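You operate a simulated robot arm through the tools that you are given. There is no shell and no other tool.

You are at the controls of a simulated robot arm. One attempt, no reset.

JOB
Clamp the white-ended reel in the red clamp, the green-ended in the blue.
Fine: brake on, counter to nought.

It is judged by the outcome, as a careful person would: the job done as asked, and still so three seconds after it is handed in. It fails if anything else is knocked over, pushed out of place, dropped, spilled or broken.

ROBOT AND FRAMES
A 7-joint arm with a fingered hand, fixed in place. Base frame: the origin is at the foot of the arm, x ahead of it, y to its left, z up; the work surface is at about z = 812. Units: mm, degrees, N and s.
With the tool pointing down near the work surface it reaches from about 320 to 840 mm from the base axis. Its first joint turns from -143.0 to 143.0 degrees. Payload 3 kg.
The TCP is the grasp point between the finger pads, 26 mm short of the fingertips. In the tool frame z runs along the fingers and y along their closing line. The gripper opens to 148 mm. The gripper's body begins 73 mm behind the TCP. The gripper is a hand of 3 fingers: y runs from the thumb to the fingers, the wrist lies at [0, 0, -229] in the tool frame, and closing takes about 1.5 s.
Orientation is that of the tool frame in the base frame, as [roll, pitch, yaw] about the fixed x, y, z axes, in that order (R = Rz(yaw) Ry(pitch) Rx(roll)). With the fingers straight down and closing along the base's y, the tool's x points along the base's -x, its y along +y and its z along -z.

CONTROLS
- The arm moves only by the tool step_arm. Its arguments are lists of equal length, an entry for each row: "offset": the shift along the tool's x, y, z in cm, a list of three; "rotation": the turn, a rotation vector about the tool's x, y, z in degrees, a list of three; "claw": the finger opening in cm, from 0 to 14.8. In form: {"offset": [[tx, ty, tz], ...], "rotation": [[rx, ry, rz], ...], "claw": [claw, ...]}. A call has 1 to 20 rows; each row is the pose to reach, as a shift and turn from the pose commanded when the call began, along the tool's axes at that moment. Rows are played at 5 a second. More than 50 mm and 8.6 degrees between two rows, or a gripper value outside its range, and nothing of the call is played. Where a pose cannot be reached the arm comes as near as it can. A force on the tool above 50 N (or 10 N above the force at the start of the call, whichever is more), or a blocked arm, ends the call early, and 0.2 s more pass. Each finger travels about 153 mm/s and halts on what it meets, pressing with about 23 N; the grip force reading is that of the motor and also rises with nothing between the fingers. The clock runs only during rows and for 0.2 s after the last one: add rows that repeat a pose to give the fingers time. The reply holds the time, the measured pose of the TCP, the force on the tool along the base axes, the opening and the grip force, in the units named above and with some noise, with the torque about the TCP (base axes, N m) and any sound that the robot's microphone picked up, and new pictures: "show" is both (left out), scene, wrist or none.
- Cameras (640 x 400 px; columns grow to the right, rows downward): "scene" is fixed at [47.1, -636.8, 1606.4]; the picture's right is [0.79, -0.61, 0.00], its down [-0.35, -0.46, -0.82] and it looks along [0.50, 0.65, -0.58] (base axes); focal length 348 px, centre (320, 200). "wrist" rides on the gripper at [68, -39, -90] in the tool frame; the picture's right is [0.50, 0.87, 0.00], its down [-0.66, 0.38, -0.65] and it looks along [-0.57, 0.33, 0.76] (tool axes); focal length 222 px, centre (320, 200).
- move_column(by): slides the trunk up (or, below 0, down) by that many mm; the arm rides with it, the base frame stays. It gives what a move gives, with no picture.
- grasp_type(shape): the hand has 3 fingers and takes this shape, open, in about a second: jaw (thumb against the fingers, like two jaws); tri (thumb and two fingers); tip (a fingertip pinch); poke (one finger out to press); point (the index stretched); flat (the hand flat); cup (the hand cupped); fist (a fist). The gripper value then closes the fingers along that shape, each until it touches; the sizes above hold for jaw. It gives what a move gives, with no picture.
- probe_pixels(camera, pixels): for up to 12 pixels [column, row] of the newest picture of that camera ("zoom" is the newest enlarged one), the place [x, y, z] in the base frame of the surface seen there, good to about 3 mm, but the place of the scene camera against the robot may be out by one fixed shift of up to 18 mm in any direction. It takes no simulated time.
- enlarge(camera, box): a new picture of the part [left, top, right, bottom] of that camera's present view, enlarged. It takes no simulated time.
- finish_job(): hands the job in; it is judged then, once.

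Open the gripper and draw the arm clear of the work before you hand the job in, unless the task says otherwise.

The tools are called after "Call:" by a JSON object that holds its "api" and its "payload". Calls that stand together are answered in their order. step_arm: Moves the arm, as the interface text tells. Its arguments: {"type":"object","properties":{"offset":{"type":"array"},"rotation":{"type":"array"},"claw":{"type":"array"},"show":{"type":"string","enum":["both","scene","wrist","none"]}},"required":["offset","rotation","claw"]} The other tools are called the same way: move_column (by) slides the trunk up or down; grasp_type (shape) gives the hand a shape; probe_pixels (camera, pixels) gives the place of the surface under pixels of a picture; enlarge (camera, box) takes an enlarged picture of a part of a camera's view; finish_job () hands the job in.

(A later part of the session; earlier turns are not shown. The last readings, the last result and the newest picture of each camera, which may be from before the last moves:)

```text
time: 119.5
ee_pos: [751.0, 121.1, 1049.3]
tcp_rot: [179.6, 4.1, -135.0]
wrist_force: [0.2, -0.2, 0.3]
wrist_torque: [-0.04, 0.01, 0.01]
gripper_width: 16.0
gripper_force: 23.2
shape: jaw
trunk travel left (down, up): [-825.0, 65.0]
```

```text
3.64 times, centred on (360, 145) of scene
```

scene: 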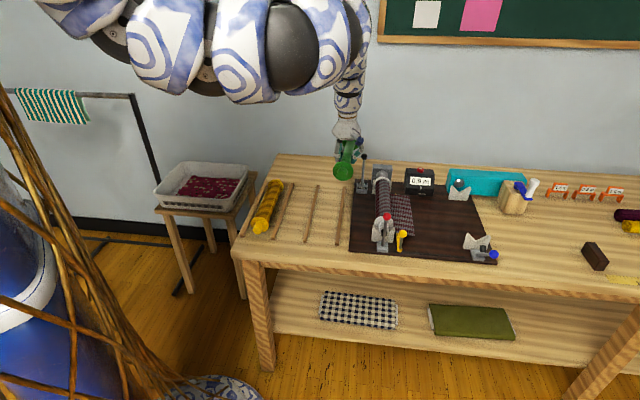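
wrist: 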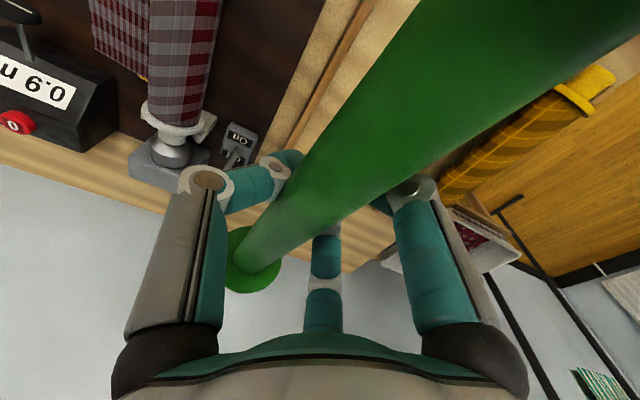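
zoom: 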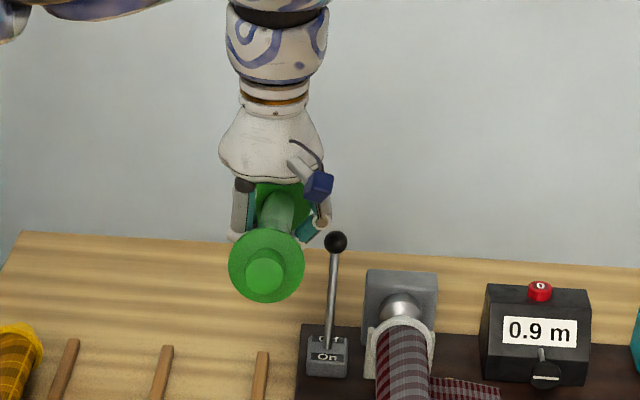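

Squeezing pushed the reel up towards the palm and tipped it to ~12° front-high. I level it now by pitching the hand -12° slowly so it cannot slide along its axis, and check stability.

Call:
{"api": "step_arm", "payload": {"offset": [[0, 0, 0], [0, 0, 0], [0, 0, 0], [0, 0, 0], [0, 0, 0], [0, 0, 0], [0, 0, 0], [0, 0, 0]], "rotation": [[0, -1, 0], [0, -3, 0], [0, -5, 0], [0, -7, 0], [0, -9, 0], [0, -11, 0], [0, -12, 0], [0, -12, 0]], "claw": [1.6, 1.6, 1.6, 1.6, 1.6, 1.6, 1.6, 1.6]}}

Call:
{"api": "probe_pixels", "payload": {"camera": "wrist", "pixels": [[470, 40], [430, 70], [400, 95], [370, 120], [330, 165], [300, 200], [270, 235], [245, 270]]}}

```text
time: 121.3
ee_pos: [758.6, 125.1, 1042.0]
tcp_rot: [179.6, 16.0, -135.2]
wrist_force: [-0.9, 0.1, -1.9]
wrist_torque: [-0.04, 0.02, -0.01]
gripper_width: 16.4
gripper_force: 0.2
shape: jaw
out of reach, approached as far as the arm can: row 6, 7, 8
trunk travel left (down, up): [-825.0, 65.0]
```

scene: 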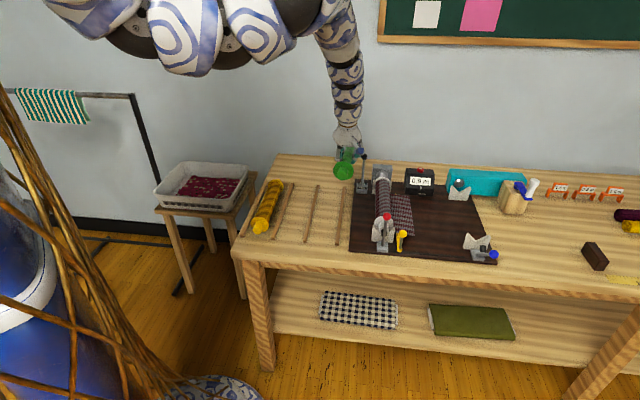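
wrist: 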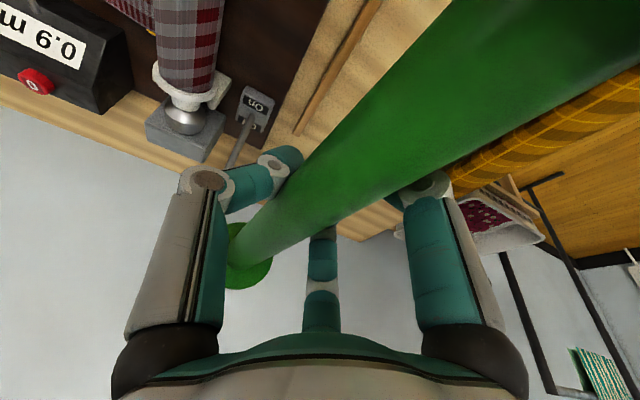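

```text
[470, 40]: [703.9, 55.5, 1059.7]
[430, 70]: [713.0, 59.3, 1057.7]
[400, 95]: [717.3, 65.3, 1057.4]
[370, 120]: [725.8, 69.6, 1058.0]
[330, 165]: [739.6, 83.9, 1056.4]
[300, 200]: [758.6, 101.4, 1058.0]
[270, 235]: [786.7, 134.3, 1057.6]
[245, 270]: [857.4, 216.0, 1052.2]
```

The reel is level now with the hand pitched 16° (helpful for reach). I carry it slowly outward and up to about (880,-40,1180).

Call:
{"api": "step_arm", "payload": {"offset": [[0, -0.4, -0.3], [0, -1.2, -0.8], [-0.1, -2.4, -1.7], [-0.15, -3.9, -2.7], [-0.2, -5.4, -3.8], [-0.3, -6.9, -4.8], [-0.35, -8.4, -5.9], [-0.4, -9.9, -6.9], [-0.45, -11.4, -7.9], [-0.5, -12.9, -9.0], [-0.6, -14.4, -10.0], [-0.65, -15.9, -11.1], [-0.7, -17.4, -12.1], [-0.75, -18.6, -13.0], [-0.8, -19.5, -13.6], [-0.84, -20.1, -14.0], [-0.84, -20.26, -14.1], [-0.84, -20.26, -14.1]], "rotation": [[0, 0, 0], [0, 0, 0], [0, 0, 0], [0, 0, 0], [0, 0, 0], [0, 0, 0], [0, 0, 0], [0, 0, 0], [0, 0, 0], [0, 0, 0], [0, 0, 0], [0, 0, 0], [0, 0, 0], [0, 0, 0], [0, 0, 0], [0, 0, 0], [0, 0, 0], [0, 0, 0]], "claw": [1.6, 1.6, 1.6, 1.6, 1.6, 1.6, 1.6, 1.6, 1.6, 1.6, 1.6, 1.6, 1.6, 1.6, 1.6, 1.6, 1.6, 1.6]}}

Call:
{"api": "probe_pixels", "payload": {"camera": "wrist", "pixels": [[470, 40], [430, 70], [400, 95], [370, 120], [330, 165], [300, 200], [270, 235], [245, 270]]}}

```text
time: 125.1
ee_pos: [880.7, -42.3, 1179.1]
tcp_rot: [179.6, 16.0, -134.9]
wrist_force: [0.0, 0.2, -1.5]
wrist_torque: [-0.01, 0.04, -0.03]
gripper_width: 16.7
gripper_force: 0.1
shape: jaw
out of reach, approached as far as the arm can: row 3, 4, 5, 6, 7, 8, 9, 10, 11, 12, 13
trunk travel left (down, up): [-825.0, 65.0]
```

scene: 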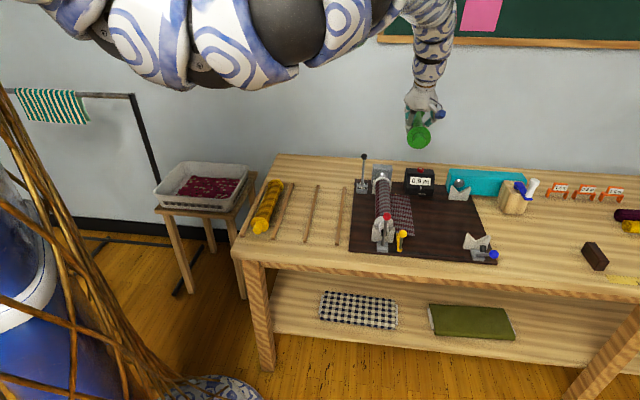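
wrist: 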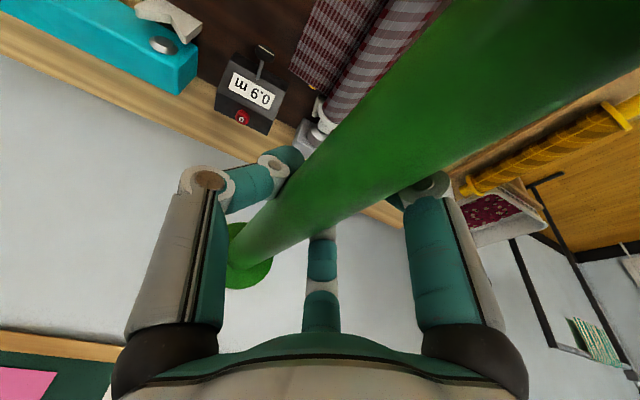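

```text
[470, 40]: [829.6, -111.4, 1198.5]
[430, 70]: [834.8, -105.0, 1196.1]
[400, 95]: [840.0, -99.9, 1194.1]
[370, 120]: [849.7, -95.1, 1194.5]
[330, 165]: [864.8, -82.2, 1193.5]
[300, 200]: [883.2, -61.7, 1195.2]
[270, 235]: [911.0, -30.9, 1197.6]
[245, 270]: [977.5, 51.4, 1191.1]
```

The reel is stable and level. I now carry it outward to about (1053,-188,1290) while rolling the hand 30° about the reel axis.

Call:
{"api": "step_arm", "payload": {"offset": [[-0.1, -0.4, -0.2], [-0.25, -1.2, -0.5], [-0.5, -2.4, -1.1], [-0.85, -4.0, -1.8], [-1.2, -5.6, -2.5], [-1.55, -7.2, -3.25], [-1.9, -8.8, -4.0], [-2.25, -10.4, -4.7], [-2.6, -12.0, -5.4], [-2.95, -13.6, -6.1], [-3.3, -15.2, -6.9], [-3.65, -16.8, -7.6], [-4.0, -18.4, -8.3], [-4.3, -19.9, -9.0], [-4.55, -21.2, -9.6], [-4.75, -22.0, -9.95], [-4.87, -22.49, -10.15], [-4.87, -22.49, -10.15]], "rotation": [[0.5, 0, -0.1], [1.4, 0, -0.4], [2.9, 0, -0.8], [4.8, 0, -1.4], [6.7, 0, -1.9], [8.6, 0, -2.5], [10.6, 0, -3.0], [12.5, 0, -3.6], [14.4, 0, -4.1], [16.3, 0, -4.7], [18.3, 0, -5.3], [20.2, 0, -5.8], [22.1, 0, -6.4], [24, 0, -6.9], [26, 0, -7.5], [27.9, 0, -8.0], [28.8, 0, -8.3], [28.8, 0, -8.3]], "claw": [1.6, 1.6, 1.6, 1.6, 1.6, 1.6, 1.6, 1.6, 1.6, 1.6, 1.6, 1.6, 1.6, 1.6, 1.6, 1.6, 1.6, 1.6]}}

Call:
{"api": "probe_pixels", "payload": {"camera": "wrist", "pixels": [[470, 40], [430, 70], [400, 95], [370, 120], [330, 165], [300, 200], [270, 235], [245, 270]]}}

```text
time: 128.9
ee_pos: [1054.6, -187.4, 1288.7]
tcp_rot: [-149.3, 13.8, -126.8]
wrist_force: [0.1, 0.7, -1.3]
wrist_torque: [0.0, 0.01, -0.01]
gripper_width: 16.4
gripper_force: 0.1
shape: jaw
trunk travel left (down, up): [-825.0, 65.0]
```

scene: 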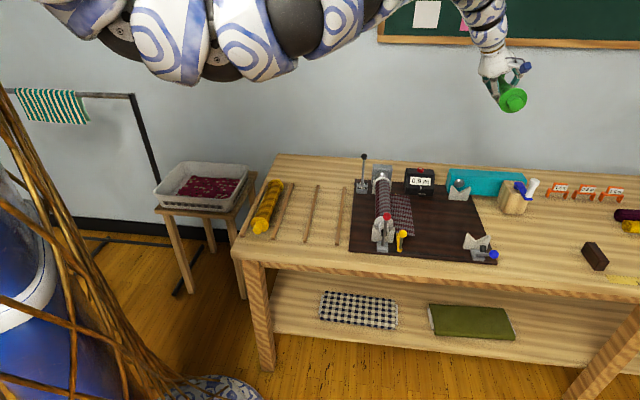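
wrist: 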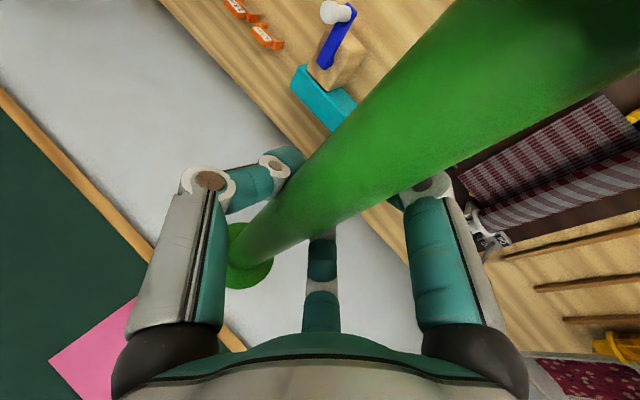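

```text
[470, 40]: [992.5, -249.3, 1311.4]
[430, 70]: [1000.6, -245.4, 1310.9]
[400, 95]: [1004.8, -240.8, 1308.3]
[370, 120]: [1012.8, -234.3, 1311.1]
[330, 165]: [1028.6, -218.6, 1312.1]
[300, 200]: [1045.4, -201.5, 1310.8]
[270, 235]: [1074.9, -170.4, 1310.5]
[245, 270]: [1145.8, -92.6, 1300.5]
```

Still stable and level at (1054,-187,1289). I lower the trunk 320 mm over the blue station and check alignment.

Call:
{"api": "move_column", "payload": {"by": -320}}

Call:
{"api": "step_arm", "payload": {"offset": [[0, 0, 0]], "rotation": [[0, 0, 0]], "claw": [1.6]}}

Call:
{"api": "enlarge", "payload": {"camera": "wrist", "box": [220, 140, 380, 300]}}

Call:
{"api": "enlarge", "payload": {"camera": "wrist", "box": [380, 0, 640, 160]}}

Call:
{"api": "enlarge", "payload": {"camera": "scene", "box": [420, 130, 540, 270]}}

```text
time: 132.1
ee_pos: [1055.2, -187.7, 968.5]
tcp_rot: [-149.4, 13.7, -126.8]
wrist_force: [-0.4, -0.9, -0.9]
wrist_torque: [-0.01, 0.03, 0.0]
gripper_width: 16.4
gripper_force: 0.1
shape: jaw
trunk travel left (down, up): [-505.0, 385.0]
```

```text
time: 132.5
ee_pos: [1054.4, -187.6, 968.8]
tcp_rot: [-149.4, 13.8, -126.8]
wrist_force: [0.5, -0.6, -0.8]
wrist_torque: [0.02, 0.02, -0.01]
gripper_width: 16.1
gripper_force: 0.0
shape: jaw
trunk travel left (down, up): [-505.0, 385.0]
```

scene: 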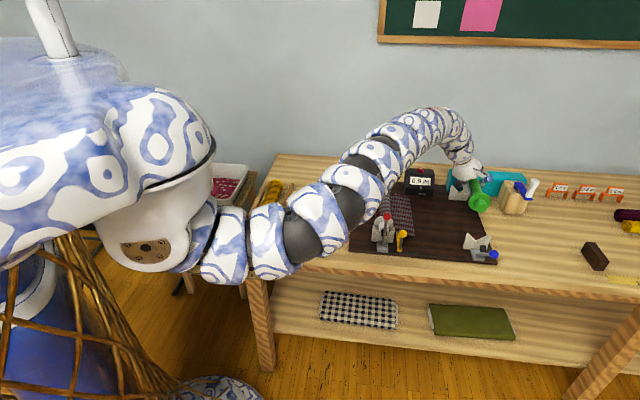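
wrist: 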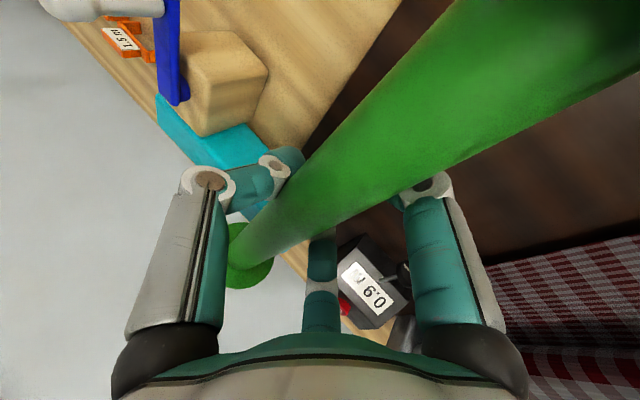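

```text
2.50 times, centred on (300, 220) of wrist
```

zoom: 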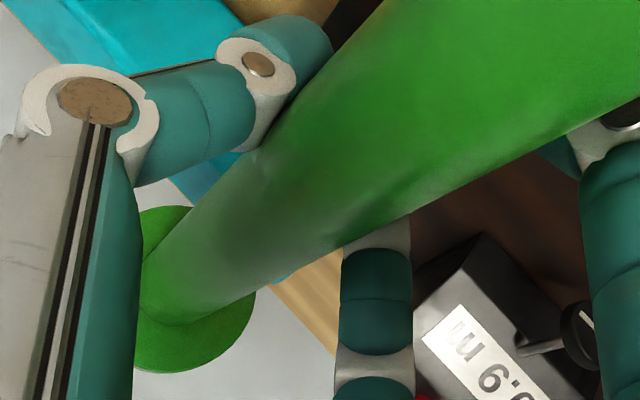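

```text
2.46 times, centred on (510, 80) of wrist
```

zoom: 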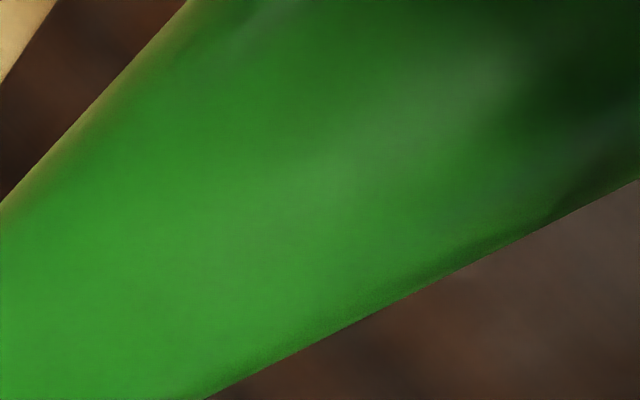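

```text
2.86 times, centred on (480, 200) of scene
```

zoom: 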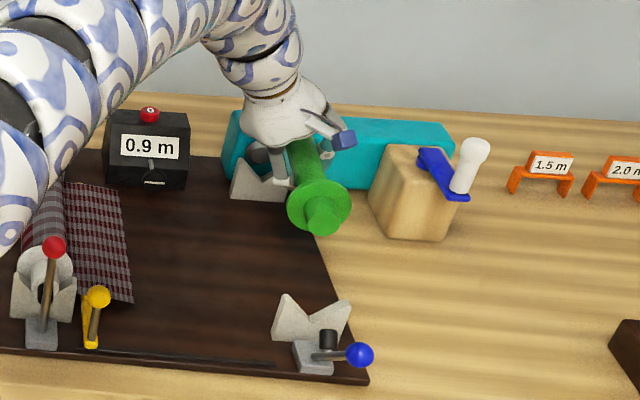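

I probe the front stub, flange and V tips in the scene zoom.

Call:
{"api": "probe_pixels", "payload": {"camera": "zoom", "pixels": [[325, 217], [325, 209], [325, 227], [314, 217], [337, 217], [290, 207], [348, 200], [316, 182], [305, 160], [284, 297], [348, 303], [314, 320]]}}

```text
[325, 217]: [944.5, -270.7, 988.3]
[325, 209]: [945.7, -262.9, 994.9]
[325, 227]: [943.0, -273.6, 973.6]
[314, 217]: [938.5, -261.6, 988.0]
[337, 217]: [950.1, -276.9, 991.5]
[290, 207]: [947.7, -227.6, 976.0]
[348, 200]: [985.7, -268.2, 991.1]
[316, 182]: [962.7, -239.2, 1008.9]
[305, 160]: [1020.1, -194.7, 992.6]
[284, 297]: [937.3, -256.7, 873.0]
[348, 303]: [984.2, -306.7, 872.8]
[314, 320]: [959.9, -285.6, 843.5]
```

The reel is yawed about 5° (back towards +v) in the hand. I rotate the hand +5° about the vertical and shift 7 mm to the front and 6.7 mm across to line it up with the V-blocks.

Call:
{"api": "step_arm", "payload": {"offset": [[0.2, -0.15, 0.03], [0.4, -0.3, 0.07], [0.6, -0.45, 0.1], [0.77, -0.58, 0.13], [0.77, -0.58, 0.13], [0.77, -0.58, 0.13]], "rotation": [[-0.3, -0.6, -1.0], [-0.6, -1.25, -2.1], [-0.9, -1.9, -3.1], [-1.2, -2.5, -4.16], [-1.2, -2.5, -4.16], [-1.2, -2.5, -4.16]], "claw": [1.6, 1.6, 1.6, 1.6, 1.6, 1.6]}}

Call:
{"api": "enlarge", "payload": {"camera": "scene", "box": [420, 130, 540, 270]}}

```text
time: 133.9
ee_pos: [1053.3, -197.4, 968.0]
tcp_rot: [-149.3, 13.8, -121.8]
wrist_force: [0.5, 0.5, -1.3]
wrist_torque: [-0.02, 0.03, 0.0]
gripper_width: 16.3
gripper_force: 0.0
shape: jaw
trunk travel left (down, up): [-505.0, 385.0]
```

scene: 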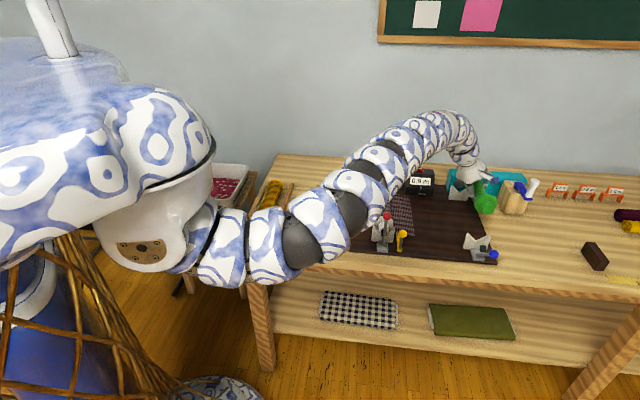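
wrist: 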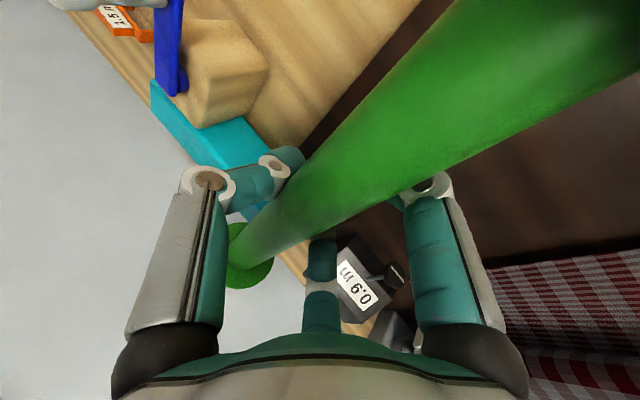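

```text
2.86 times, centred on (480, 200) of scene
```

zoom: 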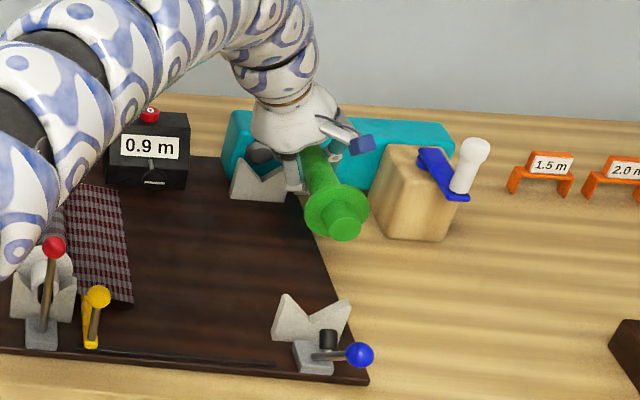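

I probe the front stub and flange again.

Call:
{"api": "probe_pixels", "payload": {"camera": "zoom", "pixels": [[345, 229], [345, 219], [345, 238], [334, 229], [356, 229], [308, 214], [367, 208], [336, 187], [322, 165], [314, 158]]}}

Call:
{"api": "probe_pixels", "payload": {"camera": "wrist", "pixels": [[455, 70], [420, 95], [385, 125], [345, 160], [310, 190], [280, 218], [258, 240], [240, 285], [232, 240]]}}

```text
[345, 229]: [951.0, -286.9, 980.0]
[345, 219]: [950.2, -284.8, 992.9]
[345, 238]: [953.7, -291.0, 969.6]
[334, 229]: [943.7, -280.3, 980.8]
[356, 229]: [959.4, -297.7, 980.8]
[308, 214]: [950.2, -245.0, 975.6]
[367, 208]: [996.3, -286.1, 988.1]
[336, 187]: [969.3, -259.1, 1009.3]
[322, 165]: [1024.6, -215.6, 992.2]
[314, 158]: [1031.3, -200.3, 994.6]
```

```text
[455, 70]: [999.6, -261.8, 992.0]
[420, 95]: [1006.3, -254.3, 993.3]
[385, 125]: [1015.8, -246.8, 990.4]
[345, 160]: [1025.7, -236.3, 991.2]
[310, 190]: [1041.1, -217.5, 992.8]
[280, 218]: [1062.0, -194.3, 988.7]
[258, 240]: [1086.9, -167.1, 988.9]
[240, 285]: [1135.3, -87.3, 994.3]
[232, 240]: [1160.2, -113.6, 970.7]
```

Now the reel is aligned (front v≈885.5, axis ≈887 at the hand). Before lowering I check the arm's clearance over the red handle.

Call:
{"api": "probe_pixels", "payload": {"camera": "scene", "pixels": [[345, 240], [330, 262], [300, 268], [365, 225], [385, 195], [400, 170], [425, 150], [440, 135], [460, 150], [355, 205]]}}

```text
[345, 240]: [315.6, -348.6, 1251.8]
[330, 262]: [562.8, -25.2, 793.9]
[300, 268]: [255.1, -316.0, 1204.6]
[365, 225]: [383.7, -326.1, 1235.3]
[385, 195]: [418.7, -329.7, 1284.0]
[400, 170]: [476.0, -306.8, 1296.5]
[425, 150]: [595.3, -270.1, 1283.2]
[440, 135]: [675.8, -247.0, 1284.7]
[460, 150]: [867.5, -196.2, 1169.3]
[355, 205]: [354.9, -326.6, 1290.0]
```

The arm is over 200 mm above the red handle. I lower the trunk 80 mm with a small 1.5 mm correction.

Call:
{"api": "step_arm", "payload": {"offset": [[0.02, -0.13, 0.07], [0.02, -0.13, 0.07]], "rotation": [[0, 0, 0], [0, 0, 0]], "claw": [1.6, 1.6], "show": "none"}}

Call:
{"api": "move_column", "payload": {"by": -78}}

Call:
{"api": "step_arm", "payload": {"offset": [[0, 0, 0]], "rotation": [[0, 0, 0]], "claw": [1.6]}}

Call:
{"api": "enlarge", "payload": {"camera": "scene", "box": [420, 150, 540, 270]}}

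```text
time: 134.5
ee_pos: [1054.6, -198.3, 968.1]
tcp_rot: [-149.4, 13.9, -121.9]
wrist_force: [-0.9, 0.0, -1.4]
wrist_torque: [0.0, -0.01, -0.02]
gripper_width: 16.5
gripper_force: 0.0
shape: jaw
trunk travel left (down, up): [-505.0, 385.0]
```

```text
time: 135.6
ee_pos: [1053.7, -197.9, 890.5]
tcp_rot: [-149.4, 13.9, -121.8]
wrist_force: [-0.5, 0.1, -0.6]
wrist_torque: [-0.01, 0.0, 0.02]
gripper_width: 16.5
gripper_force: 0.0
shape: jaw
trunk travel left (down, up): [-427.0, 463.0]
```

```text
time: 136.0
ee_pos: [1054.7, -198.9, 890.5]
tcp_rot: [-149.4, 13.9, -121.9]
wrist_force: [0.0, 0.6, -1.0]
wrist_torque: [-0.03, 0.01, -0.01]
gripper_width: 16.7
gripper_force: 0.2
shape: jaw
trunk travel left (down, up): [-427.0, 463.0]
```

scene: 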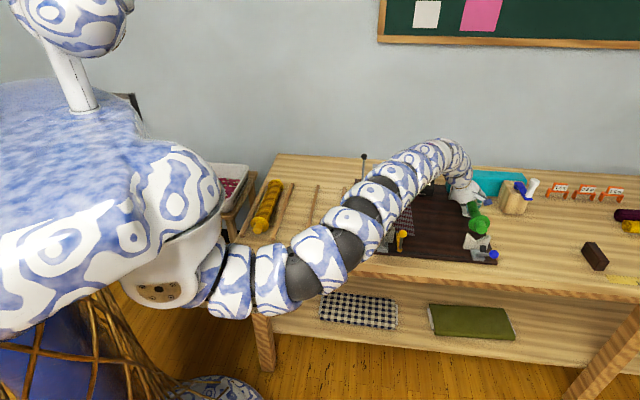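
wrist: 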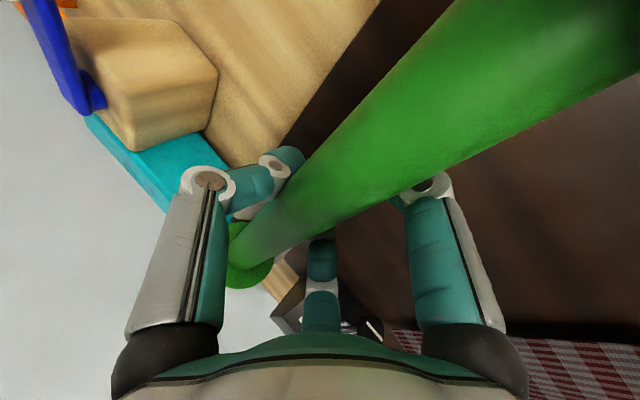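

```text
3.33 times, centred on (480, 210) of scene
```

zoom: 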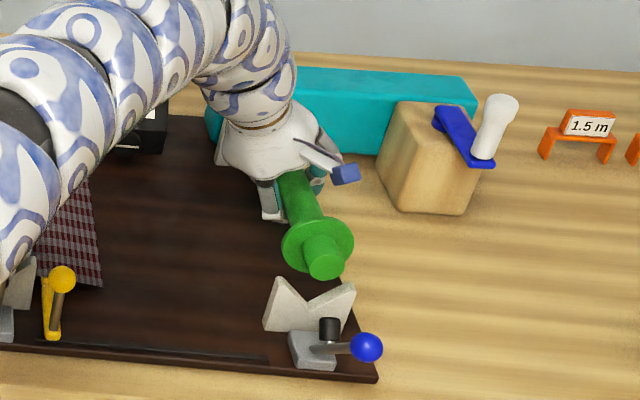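

I probe the stub, flange and V again at this height.

Call:
{"api": "probe_pixels", "payload": {"camera": "zoom", "pixels": [[326, 266], [326, 255], [326, 277], [283, 248], [352, 241], [316, 220], [298, 190], [275, 280], [353, 287], [312, 300], [326, 322]]}}

Call:
{"api": "probe_pixels", "payload": {"camera": "wrist", "pixels": [[455, 70], [420, 95], [385, 125], [345, 160], [310, 190], [280, 218], [258, 240]]}}

```text
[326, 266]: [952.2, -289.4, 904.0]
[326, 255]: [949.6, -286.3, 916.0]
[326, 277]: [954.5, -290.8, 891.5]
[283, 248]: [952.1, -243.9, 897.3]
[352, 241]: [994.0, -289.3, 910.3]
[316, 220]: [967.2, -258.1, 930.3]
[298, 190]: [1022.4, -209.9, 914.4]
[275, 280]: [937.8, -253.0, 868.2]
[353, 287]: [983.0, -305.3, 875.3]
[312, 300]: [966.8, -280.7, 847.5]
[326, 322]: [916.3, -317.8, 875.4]
```

```text
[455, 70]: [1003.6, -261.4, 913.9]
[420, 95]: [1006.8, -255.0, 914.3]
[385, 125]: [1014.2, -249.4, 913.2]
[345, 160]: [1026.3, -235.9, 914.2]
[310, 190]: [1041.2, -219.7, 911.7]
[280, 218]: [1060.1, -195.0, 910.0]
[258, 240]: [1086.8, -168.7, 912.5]
```

Aligned: stub at u≈460, v≈887.5, axis z≈897. I lower 20 mm with the arm in small steps.

Call:
{"api": "step_arm", "payload": {"offset": [[0.12, 0.25, 0.42], [0.24, 0.5, 0.83], [0.36, 0.75, 1.25], [0.48, 1.0, 1.66], [0.48, 1.0, 1.66]], "rotation": [[0, 0, 0], [0, 0, 0], [0, 0, 0], [0, 0, 0], [0, 0, 0]], "claw": [1.6, 1.6, 1.6, 1.6, 1.6]}}

Call:
{"api": "enlarge", "payload": {"camera": "scene", "box": [430, 180, 530, 270]}}

Call:
{"api": "probe_pixels", "payload": {"camera": "wrist", "pixels": [[455, 70], [420, 95], [385, 125], [345, 160], [310, 190], [280, 218], [258, 240]]}}

```text
time: 137.2
ee_pos: [1054.2, -196.8, 869.5]
tcp_rot: [-149.5, 13.9, -121.9]
wrist_force: [0.7, 0.0, -1.6]
wrist_torque: [-0.01, 0.02, 0.01]
gripper_width: 16.4
gripper_force: 0.1
shape: jaw
trunk travel left (down, up): [-427.0, 463.0]
```

scene: 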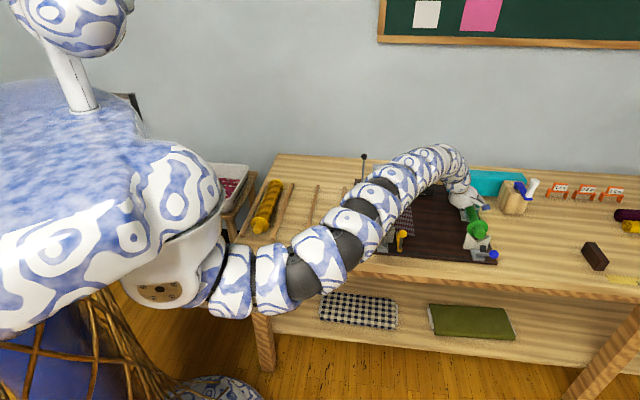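
wrist: 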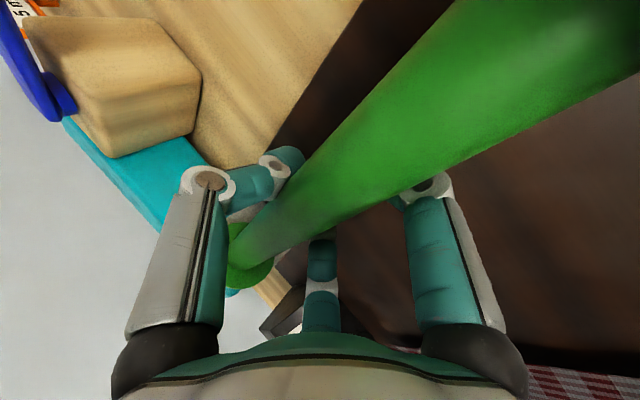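

```text
4.44 times, centred on (480, 225) of scene
```

zoom: 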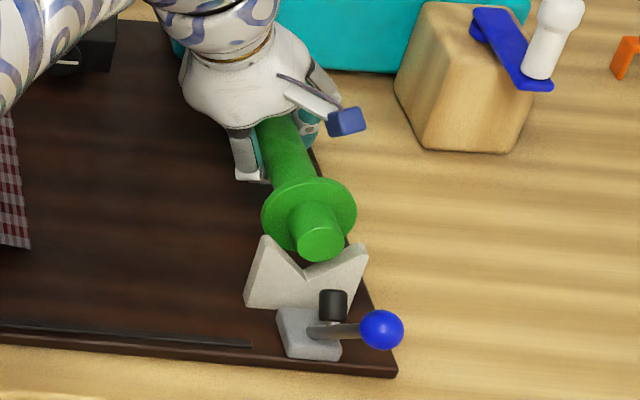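

```text
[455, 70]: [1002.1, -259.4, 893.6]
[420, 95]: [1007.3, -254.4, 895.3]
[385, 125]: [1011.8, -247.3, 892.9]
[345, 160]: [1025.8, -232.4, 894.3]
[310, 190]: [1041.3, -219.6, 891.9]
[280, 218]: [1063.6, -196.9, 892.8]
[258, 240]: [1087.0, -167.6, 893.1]
```

The reel's axis is ~11 mm above its seat with the stubs within the V's. I lower 4 mm more and then open the fingers gradually so it settles in the V-blocks.

Call:
{"api": "step_arm", "payload": {"offset": [[0.05, 0.1, 0.17], [0.1, 0.2, 0.33], [0.1, 0.2, 0.33], [0.1, 0.2, 0.33], [0.1, 0.2, 0.33], [0.1, 0.2, 0.33], [0.1, 0.2, 0.33], [0.1, 0.2, 0.33], [0.1, 0.2, 0.33], [0.1, 0.2, 0.33], [0.1, 0.2, 0.33], [0.1, 0.2, 0.33]], "rotation": [[0, 0, 0], [0, 0, 0], [0, 0, 0], [0, 0, 0], [0, 0, 0], [0, 0, 0], [0, 0, 0], [0, 0, 0], [0, 0, 0], [0, 0, 0], [0, 0, 0], [0, 0, 0]], "claw": [1.6, 1.6, 1.8, 2.0, 2.2, 2.4, 2.6, 2.8, 3.0, 3.2, 3.4, 3.4]}}

Call:
{"api": "probe_pixels", "payload": {"camera": "wrist", "pixels": [[455, 70], [420, 95], [385, 125], [345, 160], [310, 190], [280, 218], [258, 240]]}}

Call:
{"api": "enlarge", "payload": {"camera": "scene", "box": [430, 180, 530, 270]}}

```text
time: 139.8
ee_pos: [1054.3, -197.6, 865.0]
tcp_rot: [-149.4, 13.9, -121.9]
wrist_force: [0.0, -0.6, -1.3]
wrist_torque: [-0.01, 0.02, 0.0]
gripper_width: 33.7
gripper_force: 0.1
shape: jaw
trunk travel left (down, up): [-427.0, 463.0]
```

scene: 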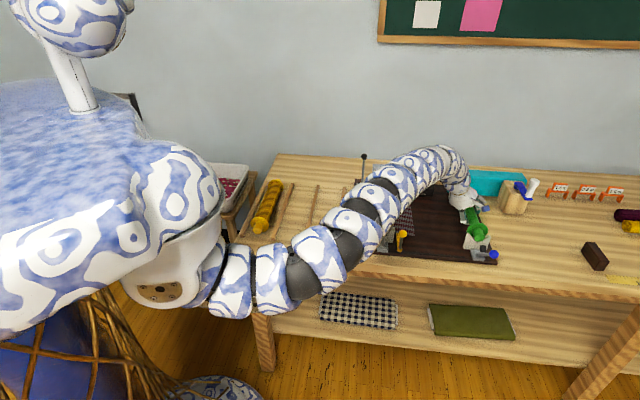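
wrist: 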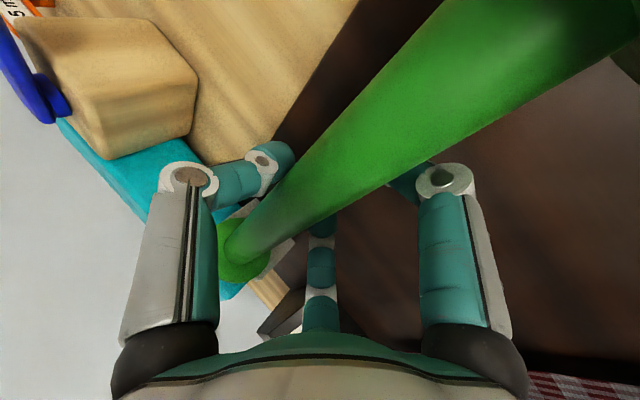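

```text
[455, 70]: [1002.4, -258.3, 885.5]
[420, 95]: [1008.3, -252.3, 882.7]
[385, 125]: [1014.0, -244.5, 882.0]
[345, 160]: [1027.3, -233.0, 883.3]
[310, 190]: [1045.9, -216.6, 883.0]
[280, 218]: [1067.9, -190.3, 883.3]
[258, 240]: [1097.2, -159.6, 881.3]
```

```text
4.44 times, centred on (480, 225) of scene
```

zoom: 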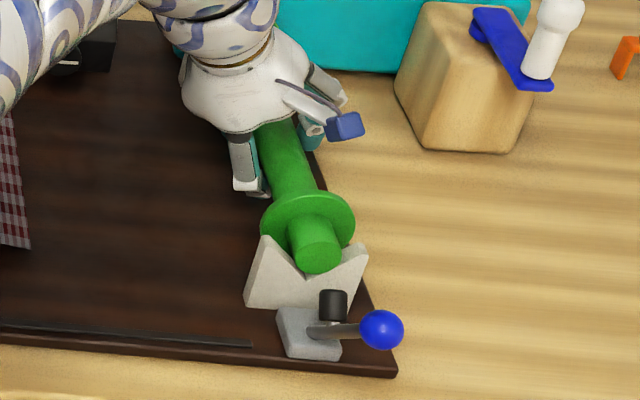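

The reel came down to axis z≈866, now bearing in the V-blocks. I keep opening slowly to 66 mm.

Call:
{"api": "step_arm", "payload": {"offset": [[0, 0, 0], [0, 0, 0], [0, 0, 0], [0, 0, 0], [0, 0, 0], [0, 0, 0], [0, 0, 0], [0, 0, 0], [0, 0, 0], [0, 0, 0]], "rotation": [[0, 0, 0], [0, 0, 0], [0, 0, 0], [0, 0, 0], [0, 0, 0], [0, 0, 0], [0, 0, 0], [0, 0, 0], [0, 0, 0], [0, 0, 0]], "claw": [3.6, 3.9, 4.2, 4.6, 5.0, 5.4, 5.8, 6.2, 6.6, 6.6]}}

Call:
{"api": "probe_pixels", "payload": {"camera": "wrist", "pixels": [[455, 70], [420, 95], [385, 125], [345, 160], [310, 190], [280, 218], [258, 240]]}}

Call:
{"api": "enlarge", "payload": {"camera": "scene", "box": [430, 180, 530, 270]}}

```text
time: 142.0
ee_pos: [1054.1, -197.8, 867.4]
tcp_rot: [-149.3, 14.0, -121.9]
wrist_force: [0.6, -0.7, -0.1]
wrist_torque: [0.0, 0.01, -0.01]
gripper_width: 65.7
gripper_force: 0.0
shape: jaw
trunk travel left (down, up): [-427.0, 463.0]
```

scene: 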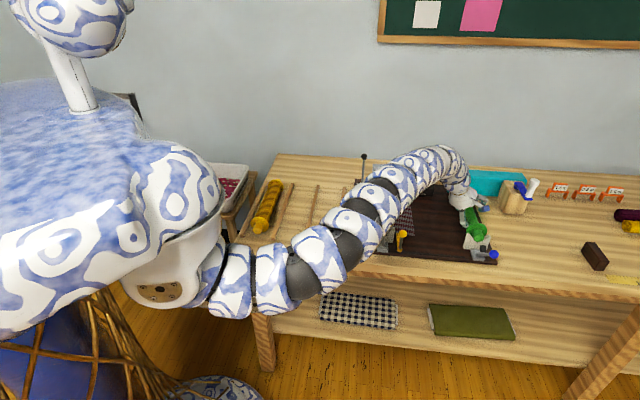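
wrist: 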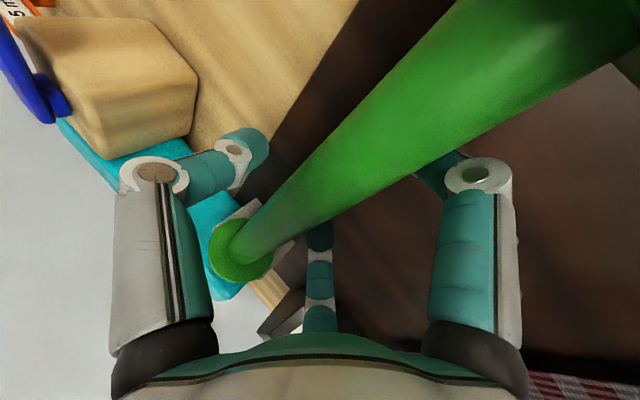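

```text
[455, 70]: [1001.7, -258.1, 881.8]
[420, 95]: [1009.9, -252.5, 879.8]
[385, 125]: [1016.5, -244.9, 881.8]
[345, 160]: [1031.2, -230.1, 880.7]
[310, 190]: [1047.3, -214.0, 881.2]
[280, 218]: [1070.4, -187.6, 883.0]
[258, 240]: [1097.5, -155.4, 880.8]
```

```text
4.44 times, centred on (480, 225) of scene
```

zoom: 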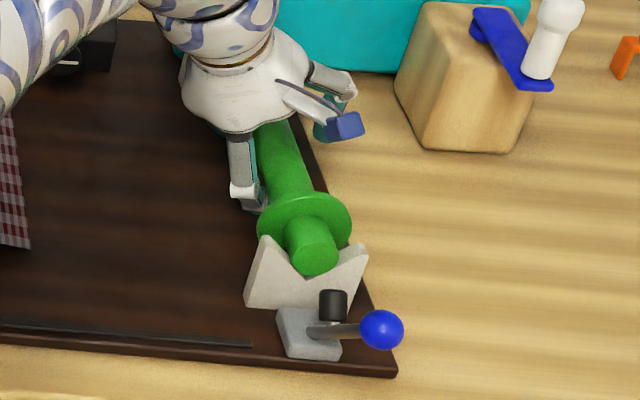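

The green reel rests in both V-blocks (axis z≈864). I open to 80 mm with a 5 mm shift towards the two-finger side, then withdraw along the hand's own axis.

Call:
{"api": "step_arm", "payload": {"offset": [[0, 0.2, 0], [0, 0.5, 0], [0, 0.5, 0], [0, 0.5, -1.0], [0, 0.5, -2.5], [0, 0.5, -4.0], [0, 0.5, -6.0], [0, 0.5, -8.0], [0, 0.5, -10.0], [0, 0.5, -10.0]], "rotation": [[0, 0, 0], [0, 0, 0], [0, 0, 0], [0, 0, 0], [0, 0, 0], [0, 0, 0], [0, 0, 0], [0, 0, 0], [0, 0, 0], [0, 0, 0]], "claw": [7.2, 8, 8, 8, 8, 8, 8, 8, 8, 8]}}

Call:
{"api": "enlarge", "payload": {"camera": "scene", "box": [420, 160, 530, 270]}}

```text
time: 144.2
ee_pos: [1000.8, -172.7, 950.2]
tcp_rot: [-148.9, 13.4, -119.7]
wrist_force: [-0.8, 0.7, -3.3]
wrist_torque: [-0.05, -0.15, -0.05]
gripper_width: 79.9
gripper_force: 0.0
shape: jaw
out of reach, approached as far as the arm can: row 9, 10
trunk travel left (down, up): [-427.0, 463.0]
```

scene: 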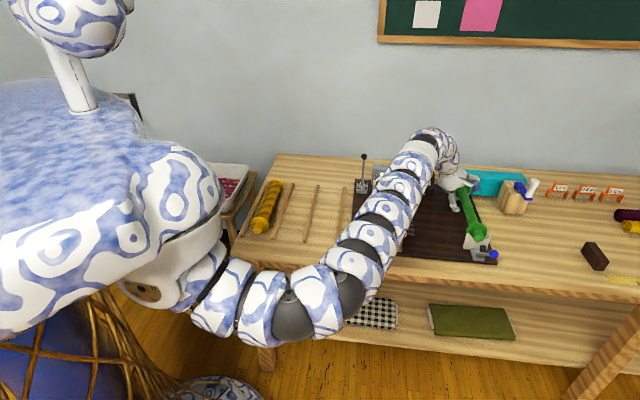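
wrist: 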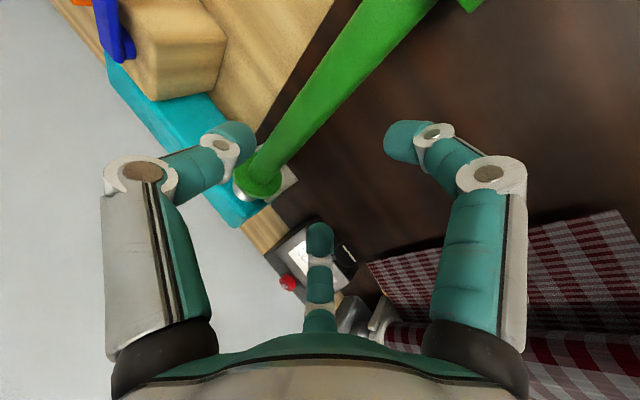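

```text
3.64 times, centred on (475, 215) of scene
```

zoom: 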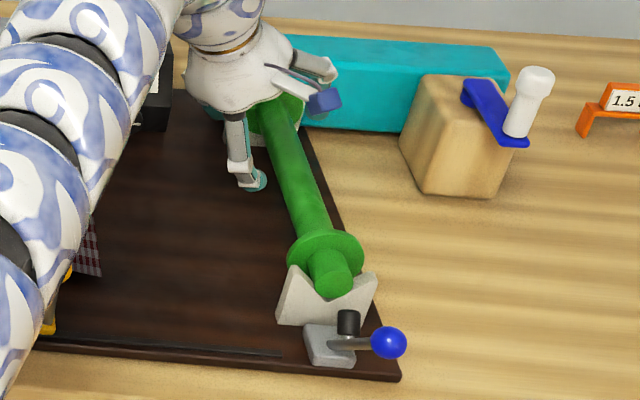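

Hand is free of the reel, but the arm's elbow dropped; I check the arm's height over the red clamp.

Call:
{"api": "probe_pixels", "payload": {"camera": "scene", "pixels": [[395, 205], [375, 240], [350, 275], [400, 230], [385, 255], [410, 190], [420, 160], [435, 140], [300, 310], [405, 205], [415, 215]]}}

Call:
{"api": "enlarge", "payload": {"camera": "scene", "box": [340, 150, 480, 290]}}

```text
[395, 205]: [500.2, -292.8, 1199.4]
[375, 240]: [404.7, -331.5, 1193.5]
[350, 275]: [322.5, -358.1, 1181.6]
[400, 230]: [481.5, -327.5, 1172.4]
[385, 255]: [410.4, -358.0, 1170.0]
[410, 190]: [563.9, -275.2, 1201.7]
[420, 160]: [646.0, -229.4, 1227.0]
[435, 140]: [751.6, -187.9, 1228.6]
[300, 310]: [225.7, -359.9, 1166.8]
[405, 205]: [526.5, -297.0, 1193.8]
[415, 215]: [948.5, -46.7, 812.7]
```

```text
2.86 times, centred on (410, 220) of scene
```

zoom: 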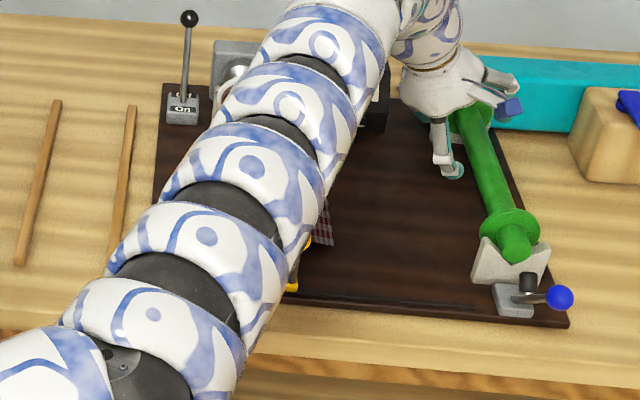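

The arm is well clear (≥1060). Next I throw the blue clamp: I move the hand over the front to above the blue ball (u≈342, v≈886), turning it so one finger will be behind the ball.

Call:
{"api": "step_arm", "payload": {"offset": [[-0.43, -0.93, -1.54], [-0.86, -1.86, -3.08], [1.53, -1.96, -3.68], [3.92, -2.06, -4.29], [6.31, -2.16, -4.89], [8.7, -2.26, -5.5], [11.1, -2.36, -6.1], [13.5, -2.46, -6.7], [15.9, -2.56, -7.3], [18.3, -2.66, -7.9], [20.7, -2.76, -8.5], [23.04, -2.86, -9.12], [23.04, -2.86, -9.12]], "rotation": [[-1.9, 1.0, -1.65], [-3.9, 2.1, -3.3], [-5.8, 3.1, -5.0], [-7.7, 4.1, -6.6], [-9.6, 5.2, -8.3], [-11.6, 6.2, -9.9], [-13.5, 7.2, -11.6], [-15.4, 8.3, -13.2], [-17.3, 9.3, -14.9], [-19.3, 10.3, -16.5], [-21.2, 11.4, -18.2], [-23.1, 12.4, -19.8], [-23.1, 12.4, -19.8]], "claw": [7, 6, 5.5, 5.5, 5.5, 5.5, 5.5, 5.5, 5.5, 5.5, 5.5, 5.5, 5.5]}}

Call:
{"api": "enlarge", "payload": {"camera": "scene", "box": [420, 160, 540, 280]}}

```text
time: 147.0
ee_pos: [847.6, -383.7, 982.0]
tcp_rot: [-171.8, -4.4, -107.3]
wrist_force: [0.5, 0.4, 0.7]
wrist_torque: [0.01, -0.01, 0.01]
gripper_width: 55.4
gripper_force: 0.0
shape: jaw
trunk travel left (down, up): [-427.0, 463.0]
```

scene: 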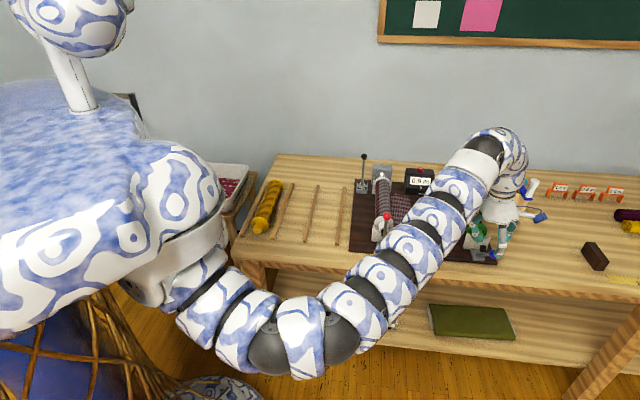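
wrist: 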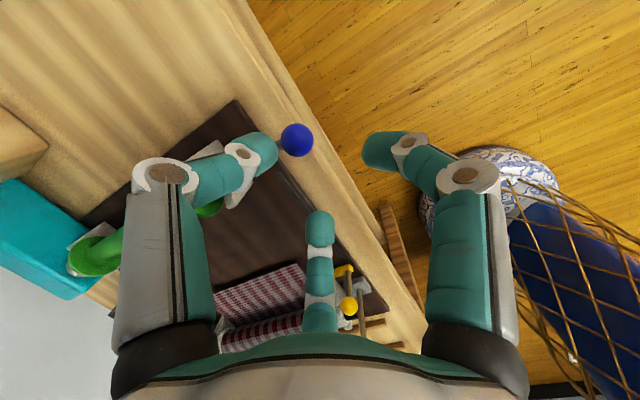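

```text
3.33 times, centred on (480, 220) of scene
```

zoom: 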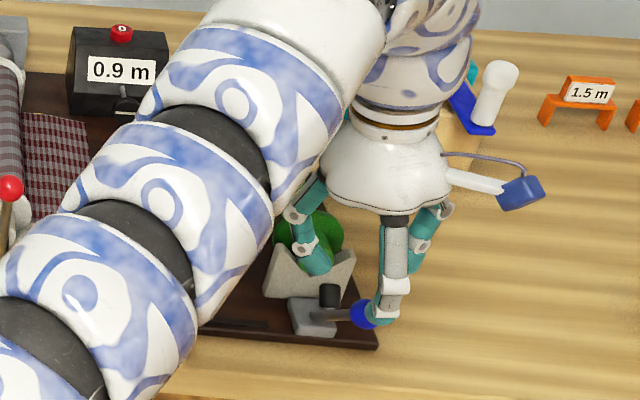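

I probe the blue ball (296,140 in the wrist view), fingertips, and the arm's clearance near the table edge.

Call:
{"api": "probe_pixels", "payload": {"camera": "wrist", "pixels": [[296, 140], [290, 132], [302, 148], [270, 150], [375, 152], [320, 220], [290, 148]]}}

Call:
{"api": "probe_pixels", "payload": {"camera": "scene", "pixels": [[410, 275], [380, 320], [330, 370], [440, 240], [455, 200], [470, 185]]}}

```text
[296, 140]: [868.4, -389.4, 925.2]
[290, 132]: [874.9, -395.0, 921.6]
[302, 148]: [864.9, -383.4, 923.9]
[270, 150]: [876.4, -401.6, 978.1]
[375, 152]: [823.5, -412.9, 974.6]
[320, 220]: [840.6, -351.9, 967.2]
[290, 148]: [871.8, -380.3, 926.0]
```

```text
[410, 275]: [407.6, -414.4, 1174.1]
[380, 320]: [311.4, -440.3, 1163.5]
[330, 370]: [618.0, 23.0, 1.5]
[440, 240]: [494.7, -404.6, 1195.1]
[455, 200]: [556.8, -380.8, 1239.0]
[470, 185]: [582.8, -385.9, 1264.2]
```

The ball's centre is (869,-385,914). I align laterally, then advance 65 mm along the tool axis around it.

Call:
{"api": "step_arm", "payload": {"offset": [[-0.5, -0.6, 0], [-1.04, -1.13, 0], [-1.04, -1.13, 1.5], [-1.04, -1.13, 3.0], [-1.04, -1.13, 4.5], [-1.04, -1.13, 5.6], [-1.04, -1.13, 6.48], [-1.04, -1.13, 6.48]], "rotation": [[0, 0, 0], [0, 0, 0], [0, 0, 0], [0, 0, 0], [0, 0, 0], [0, 0, 0], [0, 0, 0], [0, 0, 0]], "claw": [5.5, 5.5, 5.5, 5.5, 5.5, 5.5, 5.5, 5.5]}}

```text
time: 148.8
ee_pos: [868.4, -383.5, 917.6]
tcp_rot: [-171.6, -4.3, -107.4]
wrist_force: [-0.4, -0.9, -0.3]
wrist_torque: [-0.02, 0.01, 0.0]
gripper_width: 55.2
gripper_force: 0.0
shape: jaw
trunk travel left (down, up): [-427.0, 463.0]
```

scene: 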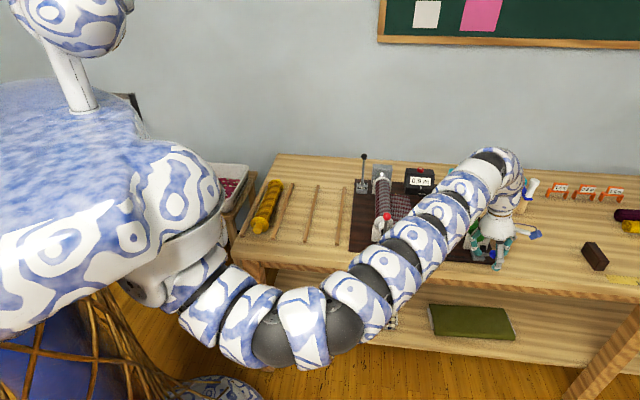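
wrist: 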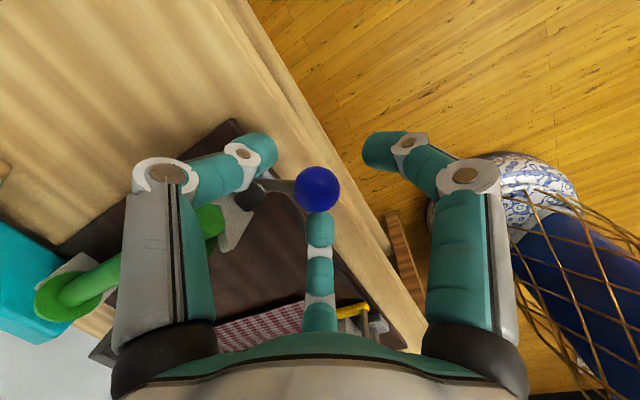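

The blue ball sits between the fingers as with the red one. I close the fingers under it.

Call:
{"api": "step_arm", "payload": {"offset": [[0, 0, 0], [0, 0, 0], [0, 0, 0], [0, 0, 0], [0, 0, 0], [0, 0, 0], [0, 0, 0]], "rotation": [[0, 0, 0], [0, 0, 0], [0, 0, 0], [0, 0, 0], [0, 0, 0], [0, 0, 0], [0, 0, 0]], "claw": [4.6, 3.8, 3.0, 2.2, 1.4, 1.0, 1.0]}}

Call:
{"api": "enlarge", "payload": {"camera": "scene", "box": [440, 200, 540, 280]}}

```text
time: 150.4
ee_pos: [869.1, -382.8, 916.1]
tcp_rot: [-171.7, -4.4, -107.4]
wrist_force: [7.6, 1.1, -6.6]
wrist_torque: [0.0, -0.06, 0.07]
gripper_width: 11.5
gripper_force: 23.5
shape: jaw
trunk travel left (down, up): [-427.0, 463.0]
```

scene: 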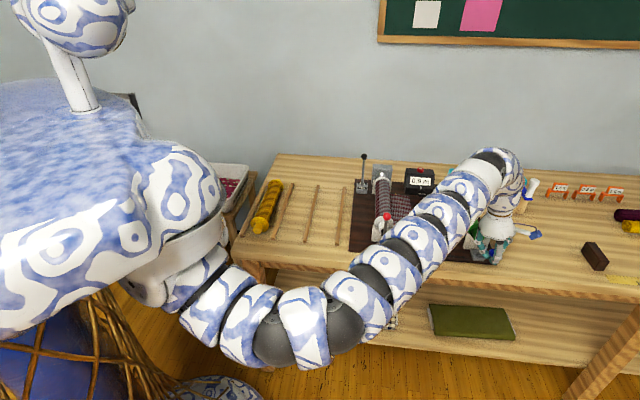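
wrist: 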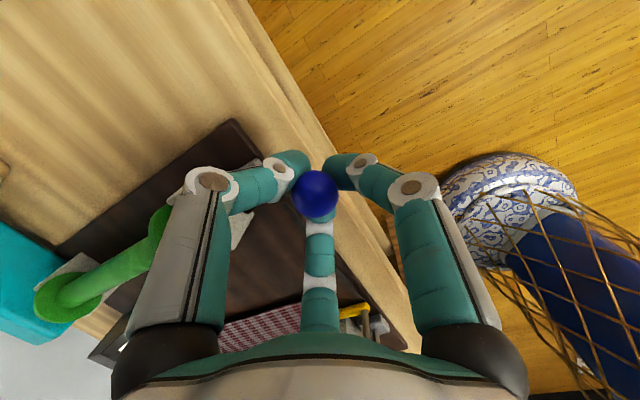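

```text
5.00 times, centred on (490, 240) of scene
```

zoom: 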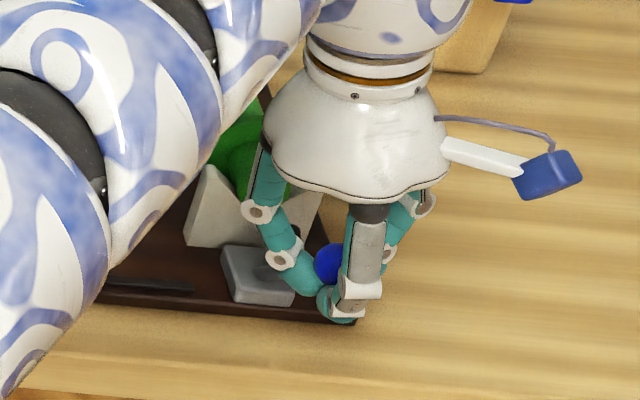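

The blue ball is trapped. I swing it along its arc halfway.

Call:
{"api": "step_arm", "payload": {"offset": [[-0.48, -0.36, -0.57], [-0.97, -0.73, -1.14], [-1.5, -1.1, -1.6], [-2.05, -1.47, -2.07], [-2.64, -1.86, -2.45], [-3.23, -2.24, -2.82], [-3.88, -2.63, -3.1], [-4.53, -3.03, -3.36], [-4.53, -3.03, -3.36]], "rotation": [[0, 0, 0], [0, 0, 0], [0, 0, 0], [0, 0, 0], [0, 0, 0], [0, 0, 0], [0, 0, 0], [0, 0, 0], [0, 0, 0]], "claw": [1.0, 1.0, 1.0, 1.0, 1.0, 1.0, 1.0, 1.0, 1.0]}}

Call:
{"api": "enlarge", "payload": {"camera": "scene", "box": [440, 200, 540, 280]}}

```text
time: 152.4
ee_pos: [908.9, -345.5, 949.0]
tcp_rot: [-171.8, -4.4, -107.5]
wrist_force: [6.0, 1.9, -27.7]
wrist_torque: [-0.09, 0.3, 0.02]
gripper_width: 10.7
gripper_force: 23.0
shape: jaw
trunk travel left (down, up): [-427.0, 463.0]
```

scene: 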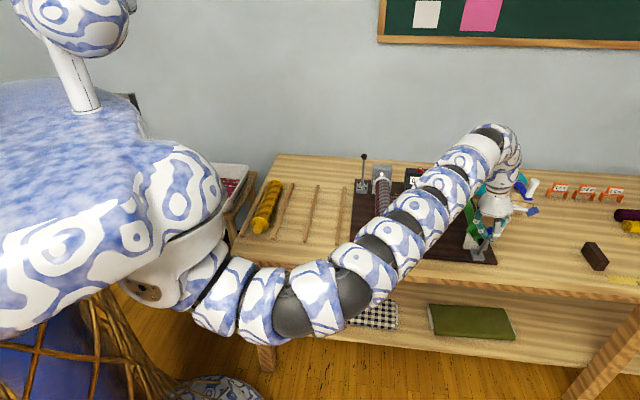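
wrist: 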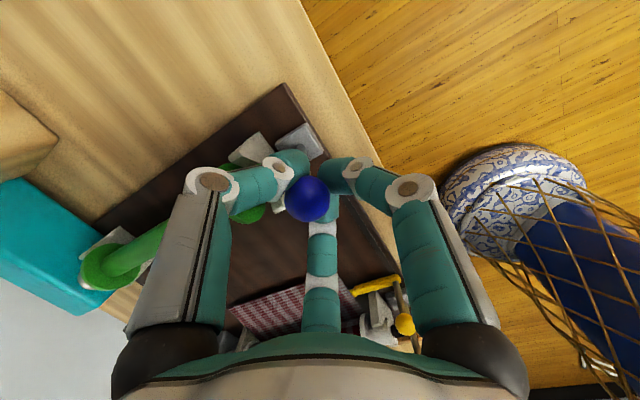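

```text
5.00 times, centred on (490, 240) of scene
```

zoom: 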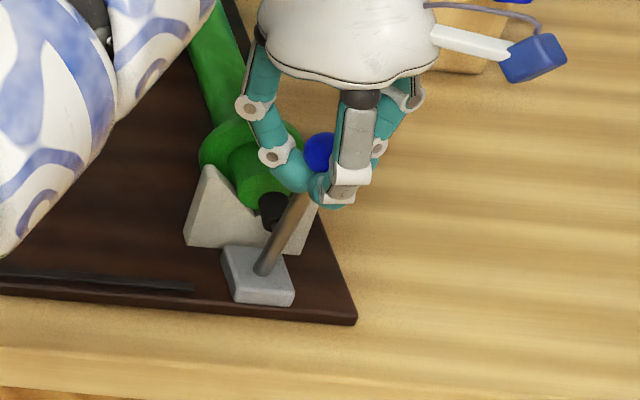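

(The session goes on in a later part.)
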